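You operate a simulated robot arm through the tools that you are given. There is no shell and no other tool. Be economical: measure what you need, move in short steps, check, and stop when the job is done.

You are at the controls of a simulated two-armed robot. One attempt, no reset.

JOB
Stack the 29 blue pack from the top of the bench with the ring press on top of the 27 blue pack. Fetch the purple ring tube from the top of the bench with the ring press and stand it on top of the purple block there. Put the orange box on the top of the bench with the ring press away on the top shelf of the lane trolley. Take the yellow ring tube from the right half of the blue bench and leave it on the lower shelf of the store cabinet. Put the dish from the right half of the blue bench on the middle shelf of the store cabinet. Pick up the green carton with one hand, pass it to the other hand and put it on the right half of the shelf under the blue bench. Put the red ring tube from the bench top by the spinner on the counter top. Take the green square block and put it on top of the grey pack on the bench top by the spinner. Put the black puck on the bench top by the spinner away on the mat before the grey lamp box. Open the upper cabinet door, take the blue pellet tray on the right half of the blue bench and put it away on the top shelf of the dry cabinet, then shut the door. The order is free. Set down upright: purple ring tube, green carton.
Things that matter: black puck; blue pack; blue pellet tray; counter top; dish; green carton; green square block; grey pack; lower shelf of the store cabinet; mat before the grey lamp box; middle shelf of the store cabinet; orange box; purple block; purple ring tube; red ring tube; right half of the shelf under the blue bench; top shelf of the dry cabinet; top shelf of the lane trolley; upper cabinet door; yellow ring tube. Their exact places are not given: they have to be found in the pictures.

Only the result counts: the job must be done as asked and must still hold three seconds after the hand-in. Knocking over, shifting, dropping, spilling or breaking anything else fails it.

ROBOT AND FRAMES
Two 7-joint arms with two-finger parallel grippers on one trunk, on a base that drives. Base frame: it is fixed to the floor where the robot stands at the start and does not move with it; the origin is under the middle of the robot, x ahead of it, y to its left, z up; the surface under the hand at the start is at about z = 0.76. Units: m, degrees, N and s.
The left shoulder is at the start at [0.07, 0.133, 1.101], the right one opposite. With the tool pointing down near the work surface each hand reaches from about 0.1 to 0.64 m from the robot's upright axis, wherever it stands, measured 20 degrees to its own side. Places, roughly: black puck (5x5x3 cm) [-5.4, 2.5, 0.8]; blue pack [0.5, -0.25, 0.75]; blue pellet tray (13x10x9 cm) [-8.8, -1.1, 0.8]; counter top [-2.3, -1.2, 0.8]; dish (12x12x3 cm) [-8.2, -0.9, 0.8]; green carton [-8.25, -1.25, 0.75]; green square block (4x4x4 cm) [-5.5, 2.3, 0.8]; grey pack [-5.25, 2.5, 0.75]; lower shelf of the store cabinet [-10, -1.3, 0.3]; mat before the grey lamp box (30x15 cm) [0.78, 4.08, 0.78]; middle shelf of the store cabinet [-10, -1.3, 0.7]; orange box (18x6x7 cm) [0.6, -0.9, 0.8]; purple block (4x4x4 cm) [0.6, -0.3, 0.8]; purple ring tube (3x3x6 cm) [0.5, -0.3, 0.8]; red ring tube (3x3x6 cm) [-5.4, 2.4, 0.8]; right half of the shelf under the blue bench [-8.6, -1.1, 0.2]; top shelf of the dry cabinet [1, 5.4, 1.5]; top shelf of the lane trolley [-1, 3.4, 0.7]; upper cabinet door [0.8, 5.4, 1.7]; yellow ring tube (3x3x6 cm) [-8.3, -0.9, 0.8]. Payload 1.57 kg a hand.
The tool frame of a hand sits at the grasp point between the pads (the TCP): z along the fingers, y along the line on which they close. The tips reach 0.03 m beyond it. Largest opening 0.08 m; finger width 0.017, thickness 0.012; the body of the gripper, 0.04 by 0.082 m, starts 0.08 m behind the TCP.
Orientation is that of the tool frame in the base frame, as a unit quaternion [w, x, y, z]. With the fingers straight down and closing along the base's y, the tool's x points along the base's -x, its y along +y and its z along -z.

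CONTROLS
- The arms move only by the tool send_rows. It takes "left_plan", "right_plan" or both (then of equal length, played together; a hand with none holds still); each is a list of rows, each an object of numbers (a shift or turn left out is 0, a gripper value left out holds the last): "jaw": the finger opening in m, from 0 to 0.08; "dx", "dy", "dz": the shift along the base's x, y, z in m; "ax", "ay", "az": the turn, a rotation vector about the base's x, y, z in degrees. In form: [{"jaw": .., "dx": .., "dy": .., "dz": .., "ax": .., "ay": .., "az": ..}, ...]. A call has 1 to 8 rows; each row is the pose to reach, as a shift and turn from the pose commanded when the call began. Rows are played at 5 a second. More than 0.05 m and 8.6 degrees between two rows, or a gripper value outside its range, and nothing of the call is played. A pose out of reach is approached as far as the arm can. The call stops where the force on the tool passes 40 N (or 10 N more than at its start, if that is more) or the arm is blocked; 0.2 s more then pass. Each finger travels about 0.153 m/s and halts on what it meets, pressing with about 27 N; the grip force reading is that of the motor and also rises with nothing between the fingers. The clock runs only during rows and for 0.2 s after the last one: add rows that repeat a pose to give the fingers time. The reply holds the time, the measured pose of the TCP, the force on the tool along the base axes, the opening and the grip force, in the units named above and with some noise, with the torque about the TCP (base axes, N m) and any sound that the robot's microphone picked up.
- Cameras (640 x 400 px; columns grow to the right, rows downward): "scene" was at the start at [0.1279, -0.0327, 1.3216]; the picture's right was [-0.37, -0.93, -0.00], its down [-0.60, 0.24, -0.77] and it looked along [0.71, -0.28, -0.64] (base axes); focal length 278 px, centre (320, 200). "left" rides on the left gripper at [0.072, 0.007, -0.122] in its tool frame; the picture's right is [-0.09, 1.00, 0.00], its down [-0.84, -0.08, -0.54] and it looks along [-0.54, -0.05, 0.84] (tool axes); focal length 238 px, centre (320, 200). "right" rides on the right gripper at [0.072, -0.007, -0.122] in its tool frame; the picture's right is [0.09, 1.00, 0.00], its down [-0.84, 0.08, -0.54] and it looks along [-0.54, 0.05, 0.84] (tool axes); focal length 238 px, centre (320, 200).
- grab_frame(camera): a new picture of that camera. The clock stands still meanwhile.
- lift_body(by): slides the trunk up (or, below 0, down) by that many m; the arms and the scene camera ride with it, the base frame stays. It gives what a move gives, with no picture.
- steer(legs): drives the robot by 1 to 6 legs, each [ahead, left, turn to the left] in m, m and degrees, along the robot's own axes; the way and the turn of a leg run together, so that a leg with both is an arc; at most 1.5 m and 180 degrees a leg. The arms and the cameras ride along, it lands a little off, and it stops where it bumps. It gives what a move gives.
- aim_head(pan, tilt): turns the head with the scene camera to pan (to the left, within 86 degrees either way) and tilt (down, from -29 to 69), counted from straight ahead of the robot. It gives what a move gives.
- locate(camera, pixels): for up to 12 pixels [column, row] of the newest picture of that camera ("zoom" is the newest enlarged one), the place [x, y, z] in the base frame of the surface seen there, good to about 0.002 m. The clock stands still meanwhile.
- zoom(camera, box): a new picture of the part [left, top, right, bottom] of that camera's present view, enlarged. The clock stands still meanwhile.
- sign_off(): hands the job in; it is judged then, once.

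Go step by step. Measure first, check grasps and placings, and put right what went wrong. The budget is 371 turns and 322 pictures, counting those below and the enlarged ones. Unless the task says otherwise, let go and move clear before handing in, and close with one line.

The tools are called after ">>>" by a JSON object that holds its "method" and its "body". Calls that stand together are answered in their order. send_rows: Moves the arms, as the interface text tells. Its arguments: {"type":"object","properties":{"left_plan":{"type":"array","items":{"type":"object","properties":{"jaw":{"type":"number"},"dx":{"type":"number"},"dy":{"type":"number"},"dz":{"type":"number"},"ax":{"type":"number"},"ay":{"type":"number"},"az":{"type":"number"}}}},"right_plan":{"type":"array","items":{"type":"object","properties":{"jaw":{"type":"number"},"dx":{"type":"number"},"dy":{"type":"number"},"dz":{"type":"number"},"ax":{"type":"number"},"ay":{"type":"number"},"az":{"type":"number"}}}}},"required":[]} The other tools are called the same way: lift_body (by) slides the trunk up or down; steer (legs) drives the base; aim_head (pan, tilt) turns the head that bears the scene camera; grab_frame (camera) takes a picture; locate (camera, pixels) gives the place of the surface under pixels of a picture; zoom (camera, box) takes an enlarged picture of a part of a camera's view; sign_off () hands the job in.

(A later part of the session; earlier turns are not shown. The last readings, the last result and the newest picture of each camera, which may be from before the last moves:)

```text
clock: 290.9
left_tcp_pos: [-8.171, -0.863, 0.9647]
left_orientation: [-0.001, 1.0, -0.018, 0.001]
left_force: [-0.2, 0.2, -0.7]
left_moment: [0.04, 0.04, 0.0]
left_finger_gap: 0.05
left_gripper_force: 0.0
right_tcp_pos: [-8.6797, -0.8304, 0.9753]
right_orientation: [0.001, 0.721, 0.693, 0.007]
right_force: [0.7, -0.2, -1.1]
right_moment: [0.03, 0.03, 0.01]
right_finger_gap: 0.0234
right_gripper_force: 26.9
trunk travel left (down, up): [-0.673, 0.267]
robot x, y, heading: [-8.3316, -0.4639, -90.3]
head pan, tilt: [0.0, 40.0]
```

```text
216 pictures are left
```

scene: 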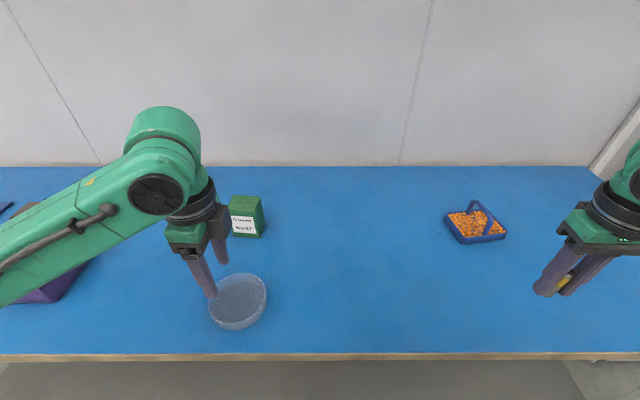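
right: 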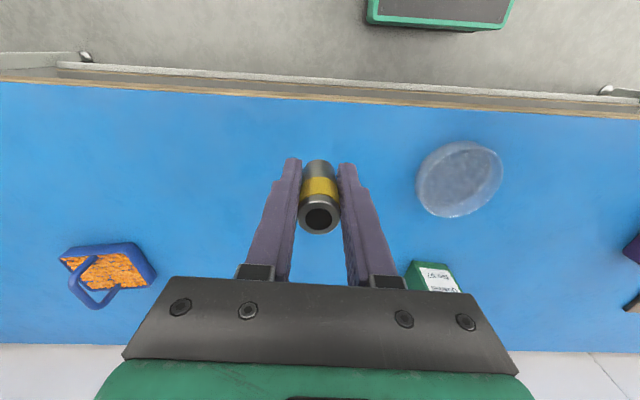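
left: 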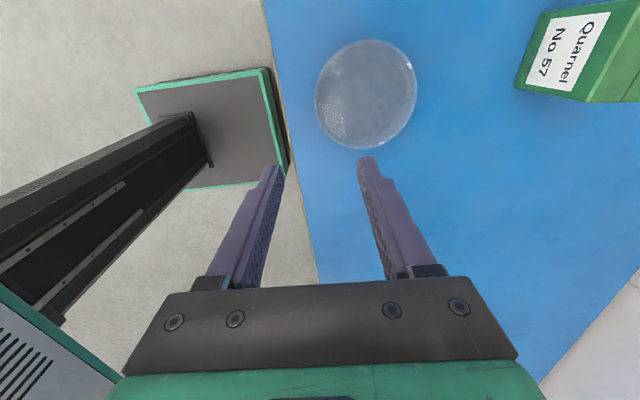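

The dish's rim circle computes to centre (-8.159,-0.920), radius 0.06, so the near rim is at y≈-0.861. Descend there with one finger inside.

>>> {"method": "send_rows", "body": {"left_plan": [{"dx": 0.011, "dy": 0.001, "dz": -0.04}, {"dx": 0.011, "dy": 0.001, "dz": -0.08}, {"dx": 0.011, "dy": 0.001, "dz": -0.12}, {"dx": 0.011, "dy": 0.001, "dz": -0.135}, {"dx": 0.011, "dy": 0.001, "dz": -0.135}]}}

>>> {"method": "grab_frame", "body": {"camera": "left"}}

>>> {"method": "zoom", "body": {"camera": "scene", "box": [160, 200, 320, 360]}}

```text
clock: 292.1
left_tcp_pos: [-8.1589, -0.8597, 0.831]
left_orientation: [-0.001, 1.0, -0.019, 0.0]
left_force: [-0.1, 0.3, 0.3]
left_moment: [0.01, -0.02, 0.0]
left_finger_gap: 0.0501
left_gripper_force: 0.1
right_tcp_pos: [-8.6799, -0.8285, 0.9754]
right_orientation: [0.002, 0.722, 0.692, 0.006]
right_force: [-0.3, -0.1, -1.6]
right_moment: [0.0, -0.03, 0.01]
right_finger_gap: 0.0232
right_gripper_force: 26.8
trunk travel left (down, up): [-0.673, 0.267]
robot x, y, heading: [-8.3343, -0.463, -90.2]
head pan, tilt: [0.0, 40.0]
```

```text
215 pictures are left
```

left: 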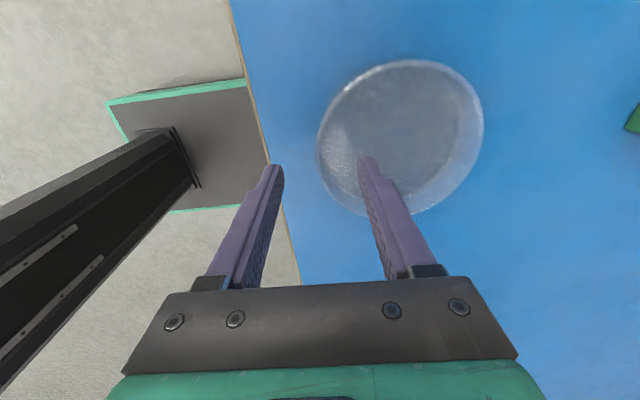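

```text
2.50 times, centred on (240, 280) of scene
```

zoom: 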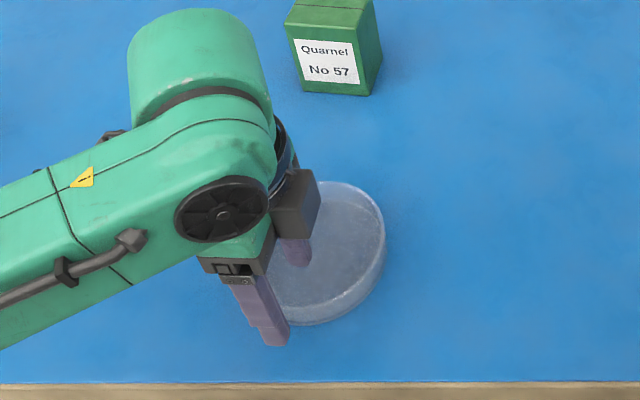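

One finger inside, one outside. Go down 3 cm and close.

>>> {"method": "send_rows", "body": {"left_plan": [{"dz": -0.015}, {"dz": -0.03}, {"dz": -0.032}, {"dz": -0.032}, {"dz": -0.032, "jaw": 0.02}, {"dz": -0.032, "jaw": 0.0}, {"dz": -0.032, "jaw": 0.0}]}}

>>> {"method": "grab_frame", "body": {"camera": "left"}}

```text
clock: 293.7
left_tcp_pos: [-8.1574, -0.859, 0.8006]
left_orientation: [0.001, 1.0, -0.018, 0.001]
left_force: [0.1, -0.4, -0.2]
left_moment: [0.04, -0.02, 0.03]
left_finger_gap: 0.0057
left_gripper_force: 25.3
right_tcp_pos: [-8.6801, -0.8296, 0.976]
right_orientation: [0.001, 0.722, 0.692, 0.006]
right_force: [0.1, 0.8, -0.8]
right_moment: [-0.02, 0.0, 0.0]
right_finger_gap: 0.0232
right_gripper_force: 26.7
trunk travel left (down, up): [-0.673, 0.267]
robot x, y, heading: [-8.3352, -0.4681, -90.1]
head pan, tilt: [0.0, 40.0]
```

```text
213 pictures are left
```

left: 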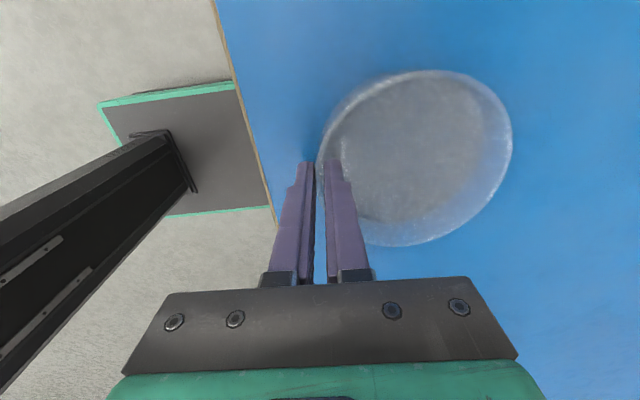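

>>> {"method": "send_rows", "body": {"left_plan": [{"dz": 0.0}, {"dz": 0.02}, {"dz": 0.05}, {"dz": 0.09}, {"dz": 0.13}, {"dz": 0.16}]}}

>>> {"method": "grab_frame", "body": {"camera": "left"}}

>>> {"method": "grab_frame", "body": {"camera": "scene"}}

```text
clock: 295.1
left_tcp_pos: [-8.1568, -0.8632, 0.9616]
left_orientation: [0.0, 1.0, -0.018, 0.001]
left_force: [-0.8, 0.5, -0.9]
left_moment: [0.02, -0.01, 0.02]
left_finger_gap: 0.0053
left_gripper_force: 25.7
right_tcp_pos: [-8.6802, -0.8279, 0.9754]
right_orientation: [0.002, 0.722, 0.692, 0.006]
right_force: [0.9, 0.8, -0.9]
right_moment: [0.03, 0.0, 0.03]
right_finger_gap: 0.0234
right_gripper_force: 27.5
trunk travel left (down, up): [-0.673, 0.267]
robot x, y, heading: [-8.3321, -0.4678, -90.1]
head pan, tilt: [0.0, 40.0]
```

```text
212 pictures are left
```

left: 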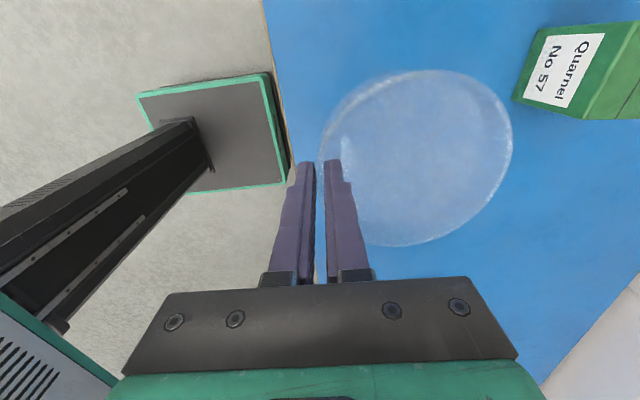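

```text
211 pictures are left
```

scene: 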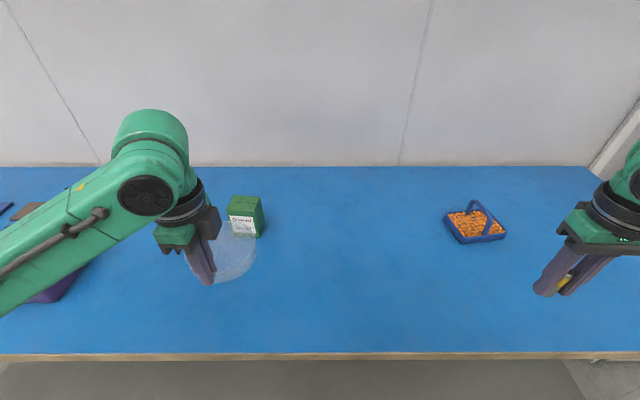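

Dish in hand. Back up, strafe to the store cabinet and measure it.

>>> {"method": "steer", "body": {"legs": [[-0.35, 0, 0], [0, -1.4, 0]]}}

>>> {"method": "aim_head", "body": {"pan": -5, "tilt": 30}}

>>> {"method": "grab_frame", "body": {"camera": "scene"}}

```text
clock: 303.8
left_tcp_pos: [-9.544, -0.4943, 0.9617]
left_orientation: [0.0, 1.0, -0.031, 0.001]
left_force: [-0.4, -0.3, -0.8]
left_moment: [0.05, -0.01, 0.02]
left_finger_gap: 0.0053
left_gripper_force: 25.7
right_tcp_pos: [-10.0652, -0.4465, 0.9746]
right_orientation: [0.001, 0.731, 0.683, 0.006]
right_force: [0.6, -0.1, -1.0]
right_moment: [0.02, -0.01, -0.03]
right_finger_gap: 0.0228
right_gripper_force: 26.9
trunk travel left (down, up): [-0.673, 0.267]
robot x, y, heading: [-9.709, -0.0905, -91.5]
head pan, tilt: [0.0, 40.0]
```

```text
clock: 304.6
left_tcp_pos: [-9.5443, -0.4948, 0.9616]
left_orientation: [0.001, 1.0, -0.031, 0.0]
left_force: [1.0, 0.1, -0.5]
left_moment: [0.08, 0.01, 0.01]
left_finger_gap: 0.0054
left_gripper_force: 26.0
right_tcp_pos: [-10.0653, -0.4465, 0.9753]
right_orientation: [0.002, 0.731, 0.683, 0.005]
right_force: [-1.2, -0.5, -0.1]
right_moment: [0.02, 0.0, 0.0]
right_finger_gap: 0.0232
right_gripper_force: 26.8
trunk travel left (down, up): [-0.673, 0.267]
robot x, y, heading: [-9.7111, -0.092, -91.8]
head pan, tilt: [-5.0, 30.0]
```

```text
210 pictures are left
```

scene: 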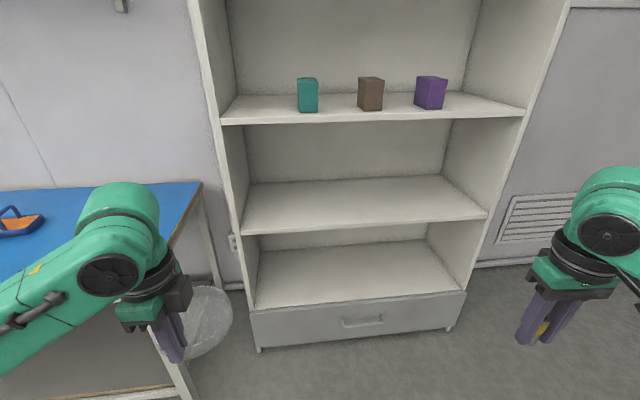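

>>> {"method": "locate", "body": {"camera": "scene", "pixels": [[250, 228], [365, 222], [485, 213], [256, 302], [360, 297], [460, 285], [365, 195], [360, 265], [225, 122], [520, 112], [370, 235], [380, 120]]}}

```text
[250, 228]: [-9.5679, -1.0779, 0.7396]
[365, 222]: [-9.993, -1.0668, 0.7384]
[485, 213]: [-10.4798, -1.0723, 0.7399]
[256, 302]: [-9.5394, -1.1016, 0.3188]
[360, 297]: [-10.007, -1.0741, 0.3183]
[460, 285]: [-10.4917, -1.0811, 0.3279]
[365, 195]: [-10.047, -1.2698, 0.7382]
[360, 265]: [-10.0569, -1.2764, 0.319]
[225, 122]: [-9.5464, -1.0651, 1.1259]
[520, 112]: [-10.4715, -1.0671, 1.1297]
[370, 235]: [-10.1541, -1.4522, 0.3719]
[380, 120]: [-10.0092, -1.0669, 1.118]
```

The cabinet opening spans x -9.57…-10.48, front y≈-1.065; middle shelf z 0.739, lower 0.319. Approach for the dish.

>>> {"method": "steer", "body": {"legs": [[0, 0, 1.6], [0.41, -0.3, 0]]}}

>>> {"method": "send_rows", "body": {"left_plan": [{"dz": -0.04}, {"dz": -0.08}, {"dz": -0.12}, {"dz": -0.145}]}}

>>> {"method": "aim_head", "body": {"pan": 10, "tilt": 40}}

>>> {"method": "grab_frame", "body": {"camera": "scene"}}

>>> {"method": "grab_frame", "body": {"camera": "left"}}

```text
clock: 307.9
left_tcp_pos: [-9.8409, -0.8982, 0.9616]
left_orientation: [0.0, 1.0, -0.023, 0.001]
left_force: [-0.4, 0.2, -0.1]
left_moment: [0.06, 0.02, 0.03]
left_finger_gap: 0.0055
left_gripper_force: 25.7
right_tcp_pos: [-10.3642, -0.8587, 0.9748]
right_orientation: [0.002, 0.725, 0.688, 0.006]
right_force: [0.0, -0.4, -1.4]
right_moment: [0.03, -0.01, -0.05]
right_finger_gap: 0.0231
right_gripper_force: 26.8
trunk travel left (down, up): [-0.673, 0.267]
robot x, y, heading: [-10.0138, -0.4975, -90.6]
head pan, tilt: [-5.0, 30.0]
```

```text
clock: 308.9
left_tcp_pos: [-9.8405, -0.8977, 0.8152]
left_orientation: [0.0, 1.0, -0.024, 0.0]
left_force: [-1.2, 0.6, -1.0]
left_moment: [0.03, -0.01, 0.02]
left_finger_gap: 0.0053
left_gripper_force: 25.7
right_tcp_pos: [-10.3642, -0.8579, 0.9747]
right_orientation: [0.002, 0.726, 0.688, 0.005]
right_force: [0.6, 0.1, -0.9]
right_moment: [0.01, 0.0, 0.0]
right_finger_gap: 0.0231
right_gripper_force: 26.3
trunk travel left (down, up): [-0.673, 0.267]
robot x, y, heading: [-10.0111, -0.4975, -90.8]
head pan, tilt: [-5.0, 30.0]
```

```text
clock: 309.7
left_tcp_pos: [-9.8407, -0.8984, 0.8169]
left_orientation: [0.0, 1.0, -0.024, 0.001]
left_force: [0.2, 0.2, -1.2]
left_moment: [0.06, 0.02, -0.01]
left_finger_gap: 0.0052
left_gripper_force: 25.7
right_tcp_pos: [-10.3632, -0.8576, 0.9744]
right_orientation: [0.002, 0.726, 0.688, 0.006]
right_force: [-0.1, -0.1, -1.7]
right_moment: [0.02, -0.01, 0.0]
right_finger_gap: 0.0231
right_gripper_force: 26.6
trunk travel left (down, up): [-0.673, 0.267]
robot x, y, heading: [-10.0126, -0.4997, -90.9]
head pan, tilt: [10.0, 40.0]
```

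```text
209 pictures are left
```

scene: 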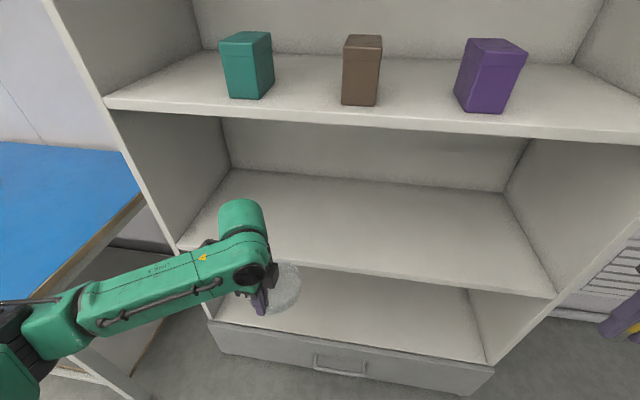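

```text
208 pictures are left
```

left: 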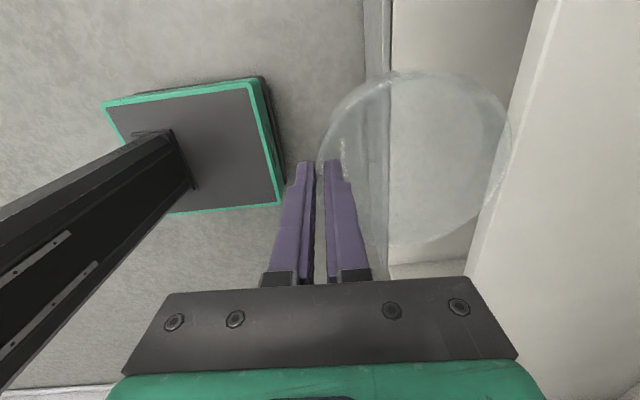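

>>> {"method": "steer", "body": {"legs": [[0.1, 0, 0.8]]}}

>>> {"method": "send_rows", "body": {"left_plan": [{"dy": -0.035}, {"dy": -0.07}, {"dy": -0.105}, {"dy": -0.105, "dz": -0.015}, {"dy": -0.105, "dz": -0.025}]}}

>>> {"method": "grab_frame", "body": {"camera": "scene"}}

>>> {"method": "grab_frame", "body": {"camera": "left"}}

```text
clock: 310.8
left_tcp_pos: [-9.8362, -0.9971, 0.8167]
left_orientation: [0.001, 1.0, -0.016, 0.001]
left_force: [-0.7, -0.3, -0.6]
left_moment: [0.04, 0.0, 0.02]
left_finger_gap: 0.0057
left_gripper_force: 25.9
right_tcp_pos: [-10.3579, -0.9658, 0.9746]
right_orientation: [0.002, 0.72, 0.694, 0.006]
right_force: [0.8, 0.1, 0.0]
right_moment: [0.02, 0.0, -0.02]
right_finger_gap: 0.0228
right_gripper_force: 26.8
trunk travel left (down, up): [-0.673, 0.267]
robot x, y, heading: [-10.0133, -0.5987, -89.8]
head pan, tilt: [10.0, 40.0]
```

```text
clock: 312.0
left_tcp_pos: [-9.8328, -1.1021, 0.7917]
left_orientation: [0.001, 1.0, -0.017, 0.001]
left_force: [-0.2, -0.5, -0.5]
left_moment: [0.06, -0.01, 0.0]
left_finger_gap: 0.0056
left_gripper_force: 25.5
right_tcp_pos: [-10.3584, -0.9654, 0.9767]
right_orientation: [0.002, 0.721, 0.693, 0.005]
right_force: [0.6, -0.4, -0.3]
right_moment: [0.02, 0.01, 0.0]
right_finger_gap: 0.023
right_gripper_force: 27.5
trunk travel left (down, up): [-0.673, 0.267]
robot x, y, heading: [-10.0163, -0.5994, -89.6]
head pan, tilt: [10.0, 40.0]
```

```text
207 pictures are left
```

scene: 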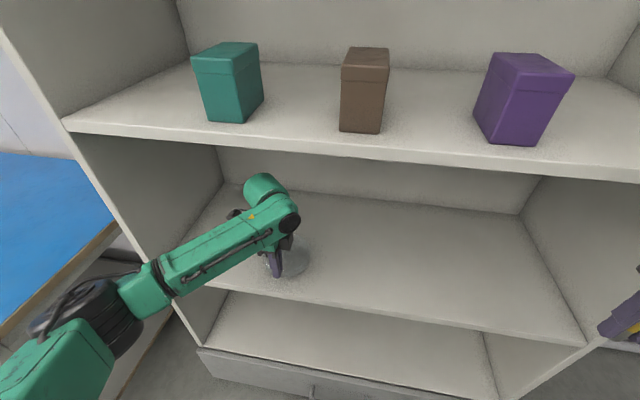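

```text
206 pictures are left
```

left: 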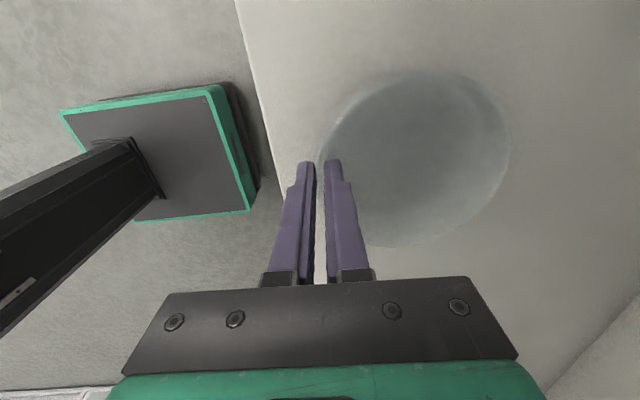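

Dish is entirely over the shelf. Lower to contact.

>>> {"method": "send_rows", "body": {"left_plan": [{"dz": -0.005}, {"dz": -0.009}, {"dz": -0.011}, {"dz": -0.012}]}}

```text
clock: 313.0
left_tcp_pos: [-9.8362, -1.102, 0.78]
left_orientation: [0.002, 1.0, -0.017, 0.001]
left_force: [-0.3, -0.2, 5.6]
left_moment: [0.04, 0.05, -0.06]
left_finger_gap: 0.0056
left_gripper_force: 25.0
right_tcp_pos: [-10.3593, -0.9637, 0.975]
right_orientation: [0.002, 0.72, 0.694, 0.005]
right_force: [-0.4, -0.7, -0.7]
right_moment: [-0.02, -0.01, 0.0]
right_finger_gap: 0.0232
right_gripper_force: 27.1
trunk travel left (down, up): [-0.673, 0.267]
robot x, y, heading: [-10.0123, -0.5963, -90.0]
head pan, tilt: [10.0, 40.0]
```

>>> {"method": "send_rows", "body": {"left_plan": [{"jaw": 0.03}, {"jaw": 0.03}, {"jaw": 0.03, "dz": 0.015}, {"dz": 0.032}, {"dz": 0.032, "dy": 0.04}, {"dz": 0.032, "dy": 0.08}, {"dz": 0.05, "dy": 0.12}]}}

>>> {"method": "grab_frame", "body": {"camera": "left"}}

>>> {"method": "grab_frame", "body": {"camera": "scene"}}

```text
clock: 314.6
left_tcp_pos: [-9.8368, -0.9802, 0.8302]
left_orientation: [0.001, 1.0, -0.015, 0.001]
left_force: [-0.3, 0.4, 0.5]
left_moment: [-0.02, 0.02, 0.01]
left_finger_gap: 0.0303
left_gripper_force: 0.1
right_tcp_pos: [-10.3587, -0.9629, 0.9758]
right_orientation: [0.003, 0.72, 0.694, 0.005]
right_force: [0.0, 0.0, -0.6]
right_moment: [-0.01, 0.02, 0.0]
right_finger_gap: 0.0228
right_gripper_force: 27.0
trunk travel left (down, up): [-0.673, 0.267]
robot x, y, heading: [-10.0108, -0.5967, -90.1]
head pan, tilt: [10.0, 40.0]
```

```text
205 pictures are left
```

left: 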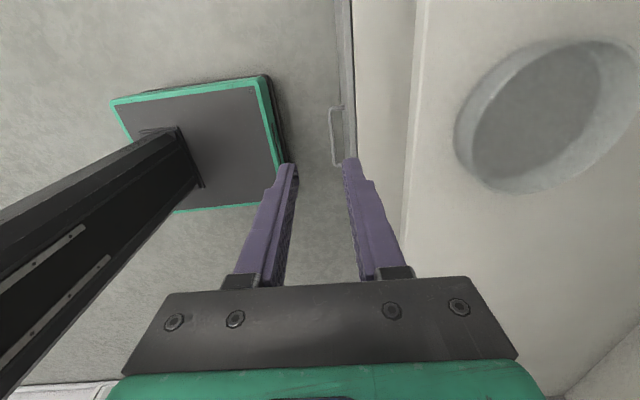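

```text
204 pictures are left
```

scene: 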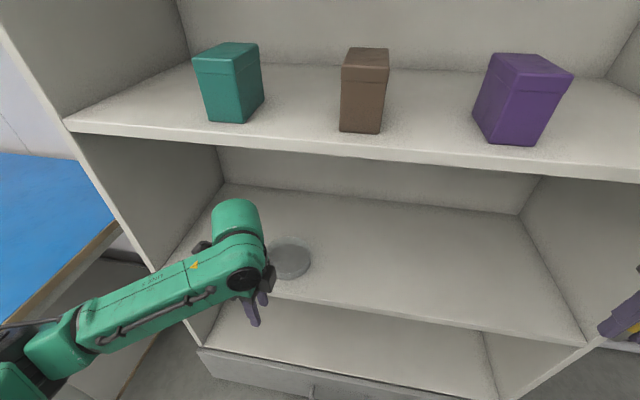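

Dish stands on the middle shelf. Now back off, lower the trunk 0.43 m and return for the lower shelf with the yellow tube.

>>> {"method": "steer", "body": {"legs": [[-0.3, 0.1, 0]]}}

>>> {"method": "lift_body", "body": {"by": -0.43}}

>>> {"method": "grab_frame", "body": {"camera": "scene"}}

```text
clock: 316.7
left_tcp_pos: [-9.7323, -0.6785, 0.8295]
left_orientation: [0.0, 1.0, -0.011, 0.001]
left_force: [-0.3, -0.5, 0.1]
left_moment: [0.01, 0.01, -0.02]
left_finger_gap: 0.0298
left_gripper_force: 0.1
right_tcp_pos: [-10.2544, -0.6684, 0.9745]
right_orientation: [0.002, 0.716, 0.698, 0.005]
right_force: [0.7, -0.9, -0.3]
right_moment: [0.01, 0.0, 0.03]
right_finger_gap: 0.0231
right_gripper_force: 27.2
trunk travel left (down, up): [-0.673, 0.267]
robot x, y, heading: [-9.9143, -0.298, -89.6]
head pan, tilt: [10.0, 40.0]
```

```text
refused: -0.43 is not a number from -0.4 to 0.4
```

```text
203 pictures are left
```

scene: 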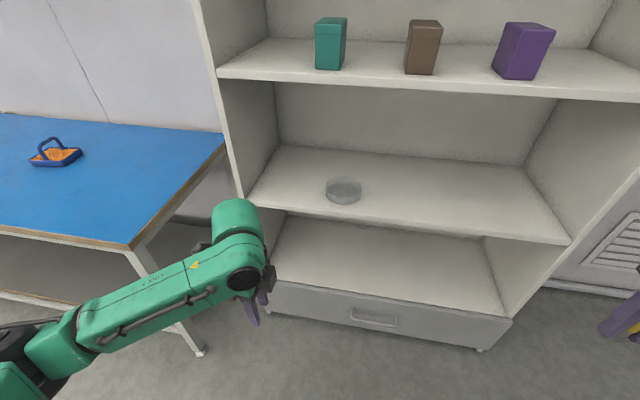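

>>> {"method": "send_rows", "body": {"left_plan": [{"dz": 0.045, "dy": 0.03}, {"dz": 0.09, "dy": 0.05}, {"dz": 0.12, "dy": 0.05}]}}

>>> {"method": "lift_body", "body": {"by": -0.4}}

>>> {"method": "lift_body", "body": {"by": -0.06}}

>>> {"method": "aim_head", "body": {"pan": -15, "tilt": 20}}

>>> {"method": "grab_frame", "body": {"camera": "scene"}}

```text
refused: row 1 steps farther than a row can; nothing moved
```

```text
clock: 320.6
left_tcp_pos: [-9.7332, -0.6798, 0.4301]
left_orientation: [0.0, 1.0, -0.011, 0.001]
left_force: [0.3, -0.8, 0.2]
left_moment: [0.03, -0.01, -0.01]
left_finger_gap: 0.0299
left_gripper_force: 0.1
right_tcp_pos: [-10.2546, -0.6664, 0.575]
right_orientation: [0.002, 0.716, 0.698, 0.006]
right_force: [0.5, 0.2, -0.5]
right_moment: [0.03, 0.01, 0.04]
right_finger_gap: 0.0232
right_gripper_force: 27.0
trunk travel left (down, up): [-0.273, 0.667]
robot x, y, heading: [-9.9142, -0.2975, -89.3]
head pan, tilt: [10.0, 40.0]
```

```text
clock: 321.6
left_tcp_pos: [-9.7313, -0.6772, 0.371]
left_orientation: [0.0, 1.0, -0.011, 0.001]
left_force: [-0.5, -1.5, -0.7]
left_moment: [-0.01, -0.01, 0.03]
left_finger_gap: 0.0301
left_gripper_force: 0.0
right_tcp_pos: [-10.2547, -0.6668, 0.515]
right_orientation: [0.002, 0.716, 0.698, 0.005]
right_force: [-0.1, 0.4, -1.1]
right_moment: [0.0, 0.01, -0.03]
right_finger_gap: 0.0235
right_gripper_force: 26.7
trunk travel left (down, up): [-0.213, 0.727]
robot x, y, heading: [-9.9148, -0.2989, -89.4]
head pan, tilt: [10.0, 40.0]
```

```text
clock: 322.5
left_tcp_pos: [-9.732, -0.6789, 0.3696]
left_orientation: [0.0, 1.0, -0.012, 0.001]
left_force: [0.6, 0.5, -0.3]
left_moment: [0.0, 0.03, -0.01]
left_finger_gap: 0.0301
left_gripper_force: 0.0
right_tcp_pos: [-10.2543, -0.6669, 0.5148]
right_orientation: [0.002, 0.716, 0.698, 0.005]
right_force: [-0.2, -1.0, -0.4]
right_moment: [-0.03, 0.02, -0.02]
right_finger_gap: 0.0234
right_gripper_force: 26.9
trunk travel left (down, up): [-0.213, 0.727]
robot x, y, heading: [-9.9134, -0.2935, -89.4]
head pan, tilt: [-15.0, 20.0]
```

```text
202 pictures are left
```

scene: 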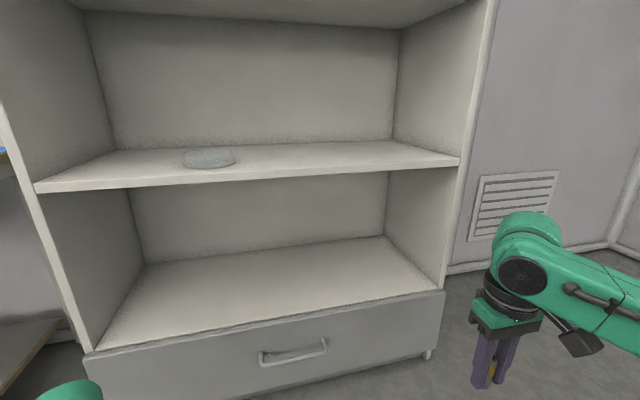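

>>> {"method": "send_rows", "body": {"left_plan": [{"dz": 0.04}, {"dz": 0.08}, {"dz": 0.1}], "right_plan": [{"dz": -0.04}, {"dz": -0.08}, {"dz": -0.115}]}}

>>> {"method": "steer", "body": {"legs": [[0.28, 0, -0.5]]}}

>>> {"method": "grab_frame", "body": {"camera": "scene"}}

>>> {"method": "grab_frame", "body": {"camera": "right"}}

```text
clock: 323.3
left_tcp_pos: [-9.7312, -0.679, 0.4709]
left_orientation: [0.0, 1.0, -0.011, 0.001]
left_force: [0.4, 0.3, 0.4]
left_moment: [0.02, -0.01, -0.01]
left_finger_gap: 0.0303
left_gripper_force: 0.1
right_tcp_pos: [-10.2535, -0.6657, 0.4009]
right_orientation: [0.003, 0.717, 0.697, 0.005]
right_force: [-0.5, 0.1, -0.9]
right_moment: [-0.01, -0.01, 0.0]
right_finger_gap: 0.0233
right_gripper_force: 27.1
trunk travel left (down, up): [-0.213, 0.727]
robot x, y, heading: [-9.914, -0.2985, -89.5]
head pan, tilt: [-15.0, 20.0]
```

```text
clock: 325.2
left_tcp_pos: [-9.7309, -0.9623, 0.4693]
left_orientation: [0.0, 1.0, -0.013, 0.001]
left_force: [-0.6, -0.6, 0.1]
left_moment: [-0.02, -0.03, 0.01]
left_finger_gap: 0.0302
left_gripper_force: 0.1
right_tcp_pos: [-10.2526, -0.9468, 0.4004]
right_orientation: [0.002, 0.718, 0.696, 0.005]
right_force: [-0.6, -0.9, -0.7]
right_moment: [-0.03, 0.02, 0.04]
right_finger_gap: 0.0232
right_gripper_force: 26.4
trunk travel left (down, up): [-0.213, 0.727]
robot x, y, heading: [-9.908, -0.581, -89.8]
head pan, tilt: [-15.0, 20.0]
```

```text
201 pictures are left
```

scene: 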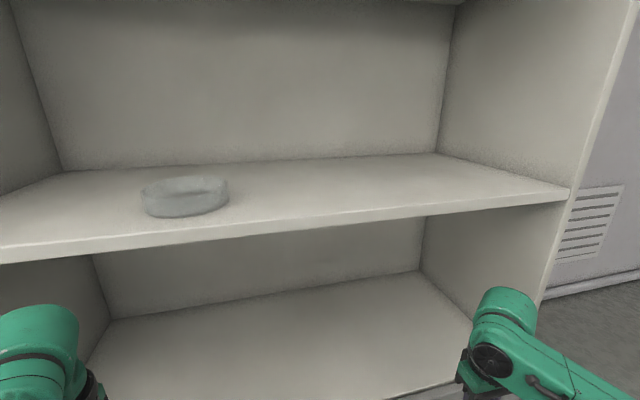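

```text
200 pictures are left
```

right: 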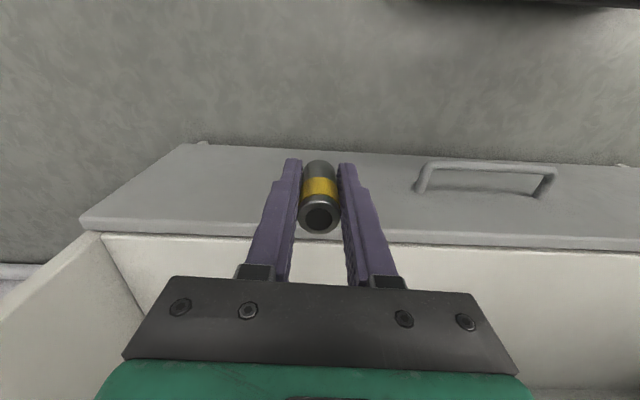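

>>> {"method": "locate", "body": {"camera": "scene", "pixels": [[505, 293], [480, 320], [350, 235], [560, 195], [480, 318], [545, 330]]}}

>>> {"method": "locate", "body": {"camera": "right", "pixels": [[300, 240], [380, 245], [200, 236], [400, 270], [300, 232]]}}

```text
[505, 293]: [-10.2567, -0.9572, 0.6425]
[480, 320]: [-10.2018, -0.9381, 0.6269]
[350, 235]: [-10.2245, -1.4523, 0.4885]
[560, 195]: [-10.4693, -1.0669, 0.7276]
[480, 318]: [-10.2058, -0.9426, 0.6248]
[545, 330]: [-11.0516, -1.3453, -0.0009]
```

```text
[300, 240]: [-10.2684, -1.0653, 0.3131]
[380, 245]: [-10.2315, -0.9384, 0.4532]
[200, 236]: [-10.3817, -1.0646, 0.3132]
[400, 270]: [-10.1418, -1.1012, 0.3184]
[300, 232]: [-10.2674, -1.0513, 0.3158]
```

Wrist top is at 0.643, below the middle shelf. Reach in 0.175 m and lower.

>>> {"method": "send_rows", "body": {"right_plan": [{"dy": -0.045}, {"dy": -0.09}, {"dy": -0.135}, {"dy": -0.175}, {"dy": -0.175, "dz": -0.02}, {"dy": -0.175, "dz": -0.038}, {"dy": -0.175, "dz": -0.042}]}}

>>> {"method": "grab_frame", "body": {"camera": "right"}}

>>> {"method": "grab_frame", "body": {"camera": "scene"}}

```text
clock: 326.8
left_tcp_pos: [-9.7298, -0.9617, 0.4707]
left_orientation: [0.0, 1.0, -0.013, 0.001]
left_force: [-0.2, -0.2, 1.0]
left_moment: [0.0, 0.0, 0.0]
left_finger_gap: 0.03
left_gripper_force: 0.1
right_tcp_pos: [-10.2522, -1.1214, 0.3589]
right_orientation: [0.002, 0.717, 0.697, 0.005]
right_force: [0.1, 0.3, 0.1]
right_moment: [-0.02, -0.01, -0.02]
right_finger_gap: 0.0232
right_gripper_force: 27.0
trunk travel left (down, up): [-0.213, 0.727]
robot x, y, heading: [-9.9114, -0.5755, -89.6]
head pan, tilt: [-15.0, 20.0]
```

```text
199 pictures are left
```

right: 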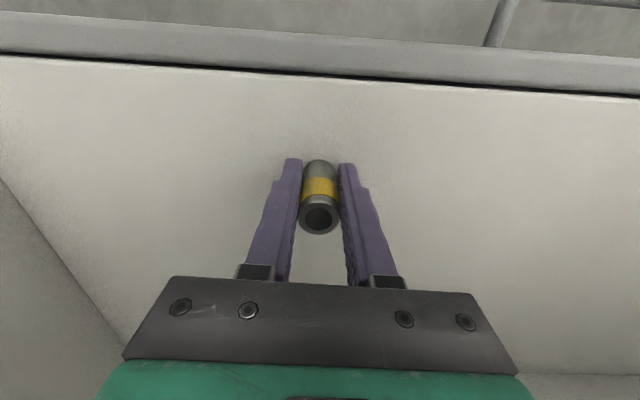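

```text
198 pictures are left
```

scene: 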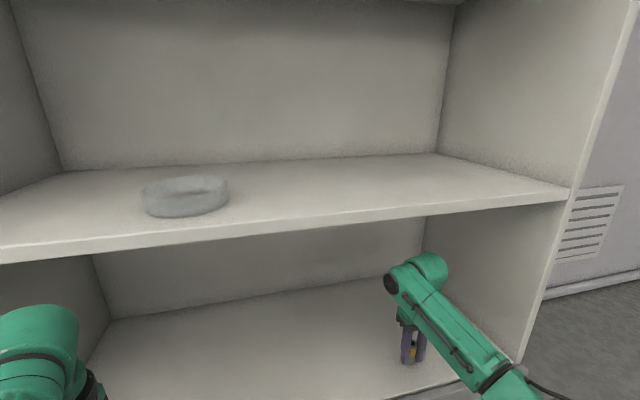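

>>> {"method": "send_rows", "body": {"right_plan": [{"dz": -0.0015}, {"dz": -0.003}]}}

```text
clock: 327.4
left_tcp_pos: [-9.7292, -0.9613, 0.4709]
left_orientation: [0.001, 1.0, -0.013, 0.0]
left_force: [0.2, -0.2, 0.8]
left_moment: [0.01, 0.04, 0.0]
left_finger_gap: 0.0298
left_gripper_force: 0.0
right_tcp_pos: [-10.2515, -1.1218, 0.3562]
right_orientation: [0.002, 0.717, 0.697, 0.004]
right_force: [0.2, 1.2, 7.4]
right_moment: [0.04, 0.09, -0.01]
right_finger_gap: 0.0234
right_gripper_force: 27.1
trunk travel left (down, up): [-0.213, 0.727]
robot x, y, heading: [-9.9139, -0.5773, -89.6]
head pan, tilt: [-15.0, 20.0]
```

>>> {"method": "send_rows", "body": {"right_plan": [{"jaw": 0.05}, {"jaw": 0.05}, {"jaw": 0.05}, {"dz": 0.03}, {"dz": 0.045, "dy": 0.02}, {"dz": 0.05, "dy": 0.06}, {"dz": 0.05, "dy": 0.11}, {"dz": 0.05, "dy": 0.16}]}}

>>> {"method": "grab_frame", "body": {"camera": "right"}}

```text
clock: 329.2
left_tcp_pos: [-9.7304, -0.9621, 0.4702]
left_orientation: [0.001, 1.0, -0.014, 0.0]
left_force: [0.1, -0.6, 0.6]
left_moment: [0.02, 0.02, 0.0]
left_finger_gap: 0.0301
left_gripper_force: 0.1
right_tcp_pos: [-10.2498, -0.9625, 0.4102]
right_orientation: [0.002, 0.717, 0.697, 0.005]
right_force: [-0.6, 0.1, -0.1]
right_moment: [0.01, 0.03, 0.0]
right_finger_gap: 0.0499
right_gripper_force: 0.1
trunk travel left (down, up): [-0.213, 0.727]
robot x, y, heading: [-9.9149, -0.5785, -89.5]
head pan, tilt: [-15.0, 20.0]
```

```text
197 pictures are left
```

right: 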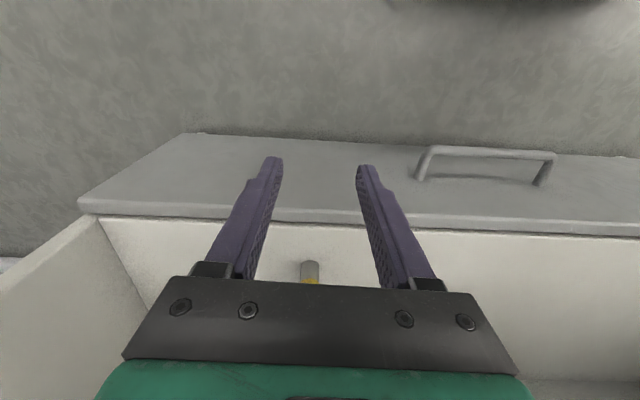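

Yellow tube stands on the lower shelf. Next: raise the trunk, go back to the blue bench in front of the carton.

>>> {"method": "steer", "body": {"legs": [[-0.4, 0, 0]]}}

>>> {"method": "lift_body", "body": {"by": 0.4}}

>>> {"method": "lift_body", "body": {"by": 0.06}}

>>> {"method": "send_rows", "body": {"left_plan": [{"dz": 0.04}, {"dz": 0.08}, {"dz": 0.08}, {"dz": 0.08}, {"dz": 0.08}, {"dz": 0.08}, {"dz": 0.08}, {"dz": 0.08}], "right_plan": [{"dz": 0.03, "az": 8.5}, {"dz": 0.06, "az": 17}, {"dz": 0.09, "az": 25.5}, {"dz": 0.11, "az": 34}, {"dz": 0.11, "az": 42.5}, {"dz": 0.11, "az": 51}, {"dz": 0.11, "az": 59.5}, {"dz": 0.11, "az": 68}]}}

>>> {"method": "send_rows", "body": {"right_plan": [{"az": 8.5}, {"az": 17}, {"az": 23.5}]}}

>>> {"method": "steer", "body": {"legs": [[0, 1.45, -0.5], [0, 0.15, 0]]}}

>>> {"method": "aim_head", "body": {"pan": 10, "tilt": 40}}

>>> {"method": "grab_frame", "body": {"camera": "scene"}}

```text
clock: 331.7
left_tcp_pos: [-9.7342, -0.5612, 0.4695]
left_orientation: [0.0, 1.0, -0.017, 0.001]
left_force: [-0.3, 0.3, -0.4]
left_moment: [0.01, 0.02, -0.01]
left_finger_gap: 0.0301
left_gripper_force: 0.1
right_tcp_pos: [-10.255, -0.5603, 0.4101]
right_orientation: [0.002, 0.72, 0.694, 0.005]
right_force: [0.0, 0.2, 0.1]
right_moment: [0.01, -0.01, 0.02]
right_finger_gap: 0.05
right_gripper_force: 0.0
trunk travel left (down, up): [-0.213, 0.727]
robot x, y, heading: [-9.9093, -0.1784, -89.8]
head pan, tilt: [-15.0, 20.0]
```

```text
clock: 335.6
left_tcp_pos: [-9.7347, -0.561, 0.87]
left_orientation: [0.0, 1.0, -0.017, 0.001]
left_force: [0.0, 0.5, -0.3]
left_moment: [0.02, -0.02, 0.01]
left_finger_gap: 0.0299
left_gripper_force: 0.1
right_tcp_pos: [-10.2541, -0.5594, 0.8096]
right_orientation: [0.002, 0.72, 0.694, 0.006]
right_force: [-0.3, -1.4, -0.3]
right_moment: [0.0, -0.01, -0.01]
right_finger_gap: 0.0497
right_gripper_force: 0.1
trunk travel left (down, up): [-0.613, 0.327]
robot x, y, heading: [-9.91, -0.1794, -89.8]
head pan, tilt: [-15.0, 20.0]
```

```text
clock: 336.6
left_tcp_pos: [-9.7339, -0.5604, 0.9297]
left_orientation: [0.0, 1.0, -0.017, 0.002]
left_force: [0.5, -0.7, -0.1]
left_moment: [0.03, -0.02, 0.04]
left_finger_gap: 0.0298
left_gripper_force: 0.0
right_tcp_pos: [-10.2558, -0.559, 0.8692]
right_orientation: [0.002, 0.721, 0.693, 0.005]
right_force: [0.3, -0.2, 0.7]
right_moment: [0.02, -0.01, -0.07]
right_finger_gap: 0.05
right_gripper_force: 0.1
trunk travel left (down, up): [-0.673, 0.267]
robot x, y, heading: [-9.91, -0.1748, -89.7]
head pan, tilt: [-15.0, 20.0]
```

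```text
clock: 338.4
left_tcp_pos: [-9.7349, -0.5623, 1.0078]
left_orientation: [0.001, 1.0, -0.017, 0.0]
left_force: [-0.4, 0.5, 0.1]
left_moment: [0.0, -0.01, 0.0]
left_finger_gap: 0.0299
left_gripper_force: 0.2
right_tcp_pos: [-10.2538, -0.5568, 0.9796]
right_orientation: [-0.001, 0.207, 0.978, 0.005]
right_force: [0.2, 0.4, 0.1]
right_moment: [-0.01, 0.0, 0.0]
right_finger_gap: 0.0501
right_gripper_force: 0.0
trunk travel left (down, up): [-0.673, 0.267]
robot x, y, heading: [-9.9121, -0.1769, -89.9]
head pan, tilt: [-15.0, 20.0]
```

```text
clock: 339.1
left_tcp_pos: [-9.7349, -0.5618, 1.0078]
left_orientation: [0.0, 1.0, -0.016, 0.001]
left_force: [0.0, 0.2, -0.8]
left_moment: [-0.02, -0.01, 0.03]
left_finger_gap: 0.0301
left_gripper_force: 0.1
right_tcp_pos: [-10.2539, -0.5579, 0.9794]
right_orientation: [-0.003, 0.005, 1.0, 0.005]
right_force: [0.4, -0.3, 0.4]
right_moment: [0.04, -0.01, 0.0]
right_finger_gap: 0.0501
right_gripper_force: 0.0
trunk travel left (down, up): [-0.673, 0.267]
robot x, y, heading: [-9.9109, -0.1805, -89.8]
head pan, tilt: [-15.0, 20.0]
```

```text
clock: 347.5
left_tcp_pos: [-8.0939, -0.5375, 1.0074]
left_orientation: [0.0, 1.0, -0.006, 0.002]
left_force: [0.6, 0.7, 0.5]
left_moment: [-0.02, -0.01, -0.03]
left_finger_gap: 0.03
left_gripper_force: 0.1
right_tcp_pos: [-8.6137, -0.5447, 0.981]
right_orientation: [-0.001, -0.006, 1.0, 0.006]
right_force: [0.2, -0.1, 0.6]
right_moment: [0.01, 0.0, 0.01]
right_finger_gap: 0.0499
right_gripper_force: 0.0
trunk travel left (down, up): [-0.673, 0.267]
robot x, y, heading: [-8.276, -0.1556, -88.6]
head pan, tilt: [-15.0, 20.0]
```

```text
clock: 348.4
left_tcp_pos: [-8.0938, -0.536, 1.0088]
left_orientation: [0.0, 1.0, -0.006, 0.001]
left_force: [0.7, 0.4, 0.4]
left_moment: [0.03, 0.0, 0.01]
left_finger_gap: 0.0296
left_gripper_force: 0.0
right_tcp_pos: [-8.6133, -0.5444, 0.9795]
right_orientation: [-0.002, -0.005, 1.0, 0.005]
right_force: [0.1, 0.0, -0.5]
right_moment: [-0.01, 0.01, -0.03]
right_finger_gap: 0.0497
right_gripper_force: 0.0
trunk travel left (down, up): [-0.673, 0.267]
robot x, y, heading: [-8.277, -0.1572, -88.7]
head pan, tilt: [10.0, 40.0]
```

```text
196 pictures are left
```

scene: 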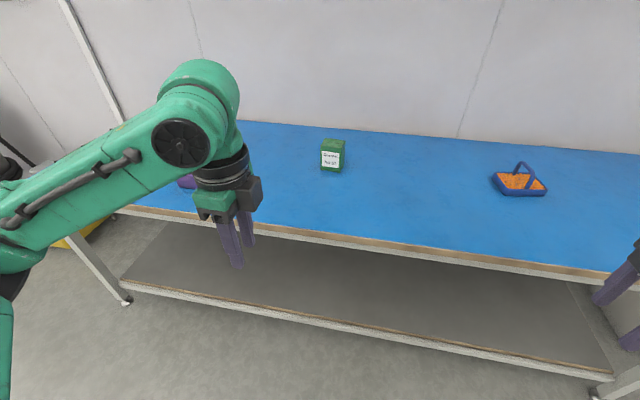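

>>> {"method": "steer", "body": {"legs": [[0.4, 0, -1.4]]}}

>>> {"method": "send_rows", "body": {"left_plan": [{"ay": 8, "dx": 0.02, "jaw": 0.08}, {"ay": 16, "dx": 0.04}, {"ay": 24, "dx": 0.06}, {"ay": 32, "dx": 0.08}, {"ay": 40, "dx": 0.1}, {"ay": 45, "dx": 0.1}]}}

>>> {"method": "grab_frame", "body": {"camera": "scene"}}

>>> {"method": "grab_frame", "body": {"camera": "left"}}

```text
clock: 350.9
left_tcp_pos: [-8.1003, -0.9419, 1.0084]
left_orientation: [0.001, 1.0, -0.02, 0.0]
left_force: [-0.5, -0.2, -0.3]
left_moment: [0.01, -0.01, 0.02]
left_finger_gap: 0.0297
left_gripper_force: 0.1
right_tcp_pos: [-8.6209, -0.9351, 0.9798]
right_orientation: [-0.003, 0.009, 1.0, 0.005]
right_force: [-0.8, -0.2, -0.1]
right_moment: [-0.01, 0.0, 0.01]
right_finger_gap: 0.0501
right_gripper_force: 0.0
trunk travel left (down, up): [-0.673, 0.267]
robot x, y, heading: [-8.2768, -0.5562, -90.3]
head pan, tilt: [10.0, 40.0]
```

```text
clock: 352.3
left_tcp_pos: [-8.0004, -0.942, 1.0069]
left_orientation: [0.008, 0.924, -0.019, -0.382]
left_force: [0.5, 0.7, -0.1]
left_moment: [0.01, 0.01, -0.02]
left_finger_gap: 0.0803
left_gripper_force: 0.0
right_tcp_pos: [-8.6209, -0.9365, 0.9799]
right_orientation: [-0.003, 0.01, 1.0, 0.005]
right_force: [0.6, 0.5, -0.5]
right_moment: [0.0, -0.03, -0.03]
right_finger_gap: 0.0503
right_gripper_force: 0.0
trunk travel left (down, up): [-0.673, 0.267]
robot x, y, heading: [-8.2764, -0.5561, -90.6]
head pan, tilt: [10.0, 40.0]
```

```text
195 pictures are left
```

scene: 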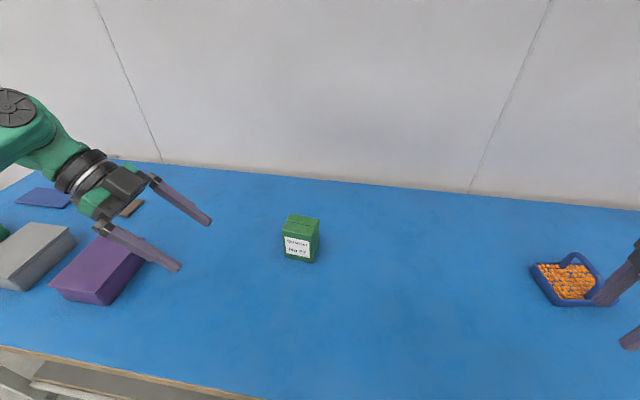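

```text
194 pictures are left
```

left: 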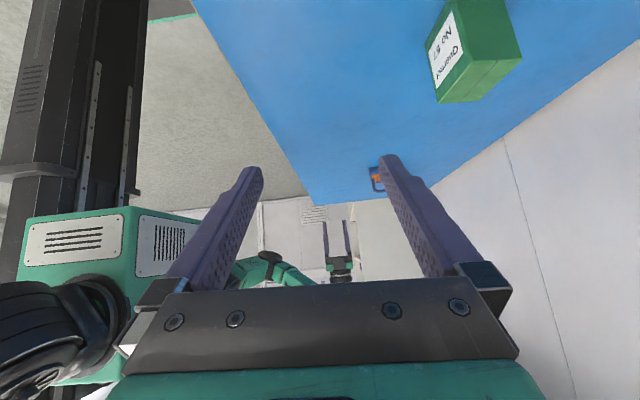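

Tilt worked. Measure the carton's corners.

>>> {"method": "zoom", "body": {"camera": "scene", "box": [260, 200, 340, 275]}}

>>> {"method": "locate", "body": {"camera": "zoom", "pixels": [[185, 145], [300, 105], [455, 130], [400, 200], [300, 150], [280, 300], [430, 300], [175, 180], [185, 350], [395, 400], [445, 290]]}}

```text
5.33 times, centred on (300, 238) of scene
```

zoom: 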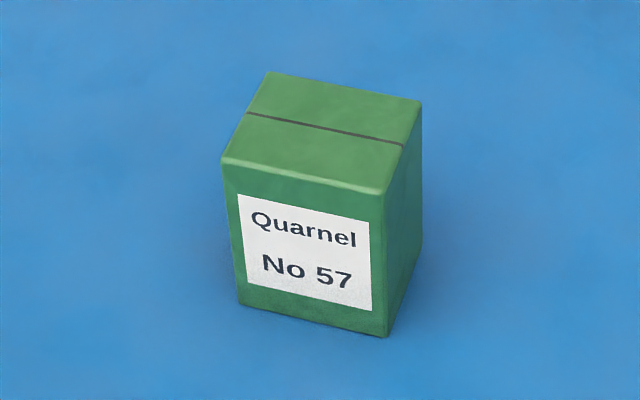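

```text
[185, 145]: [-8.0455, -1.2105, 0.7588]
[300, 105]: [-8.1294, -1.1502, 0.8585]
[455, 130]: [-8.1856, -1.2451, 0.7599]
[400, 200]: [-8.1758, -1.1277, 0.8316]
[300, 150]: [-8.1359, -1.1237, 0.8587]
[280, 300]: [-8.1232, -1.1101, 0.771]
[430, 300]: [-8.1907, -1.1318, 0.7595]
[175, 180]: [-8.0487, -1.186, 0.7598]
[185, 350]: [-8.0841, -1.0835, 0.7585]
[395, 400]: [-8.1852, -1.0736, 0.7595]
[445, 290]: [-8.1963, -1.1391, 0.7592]
```

>>> {"method": "locate", "body": {"camera": "zoom", "pixels": [[226, 156], [380, 190], [416, 104], [268, 76], [242, 300], [384, 332], [418, 250], [232, 220], [375, 260]]}}

```text
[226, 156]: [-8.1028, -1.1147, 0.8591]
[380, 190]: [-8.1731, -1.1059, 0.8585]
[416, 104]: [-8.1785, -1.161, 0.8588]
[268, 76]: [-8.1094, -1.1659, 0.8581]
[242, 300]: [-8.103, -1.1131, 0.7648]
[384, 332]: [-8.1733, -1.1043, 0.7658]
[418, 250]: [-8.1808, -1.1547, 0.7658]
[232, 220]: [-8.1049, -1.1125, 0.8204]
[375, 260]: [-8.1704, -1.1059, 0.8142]
```

>>> {"method": "locate", "body": {"camera": "scene", "pixels": [[100, 265], [140, 250], [100, 240], [95, 300], [40, 240], [130, 208], [70, 235]]}}

>>> {"method": "send_rows", "body": {"left_plan": [{"dy": -0.045, "az": -2}, {"dy": -0.09, "az": -4.4}, {"dy": -0.135, "az": -4.4}, {"dy": -0.18, "az": -4.4}, {"dy": -0.196, "az": -4.4, "dx": -0.02, "dz": -0.02}, {"dy": -0.196, "az": -4.4, "dx": -0.04, "dz": -0.05}]}}

>>> {"method": "grab_frame", "body": {"camera": "left"}}

>>> {"method": "grab_frame", "body": {"camera": "scene"}}

```text
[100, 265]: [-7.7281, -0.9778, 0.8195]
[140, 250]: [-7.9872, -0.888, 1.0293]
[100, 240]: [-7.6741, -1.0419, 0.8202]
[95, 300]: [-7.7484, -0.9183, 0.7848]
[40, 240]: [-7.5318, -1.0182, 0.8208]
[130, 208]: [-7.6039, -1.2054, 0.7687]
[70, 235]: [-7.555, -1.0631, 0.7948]
```

```text
clock: 353.7
left_tcp_pos: [-8.0408, -1.1309, 0.9598]
left_orientation: [-0.007, 0.923, -0.055, -0.381]
left_force: [-0.6, -0.1, -0.4]
left_moment: [0.04, 0.03, 0.0]
left_finger_gap: 0.0799
left_gripper_force: 0.2
left hand out of reach, approached as far as the arm can: row 4, 5, 6
right_tcp_pos: [-8.6217, -0.9369, 0.9794]
right_orientation: [-0.002, 0.009, 1.0, 0.006]
right_force: [0.5, -0.3, 0.0]
right_moment: [0.05, -0.01, 0.04]
right_finger_gap: 0.0499
right_gripper_force: 0.1
trunk travel left (down, up): [-0.673, 0.267]
robot x, y, heading: [-8.2752, -0.557, -90.7]
head pan, tilt: [10.0, 40.0]
```

```text
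192 pictures are left
```

left: 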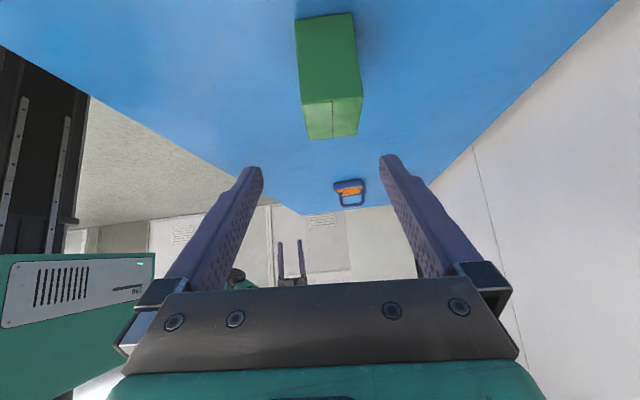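

```text
191 pictures are left
```

scene: 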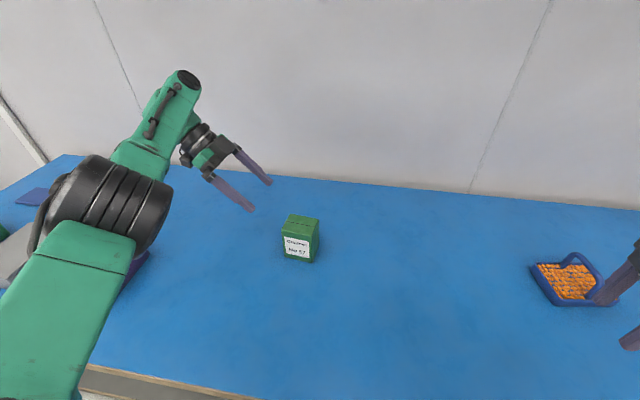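

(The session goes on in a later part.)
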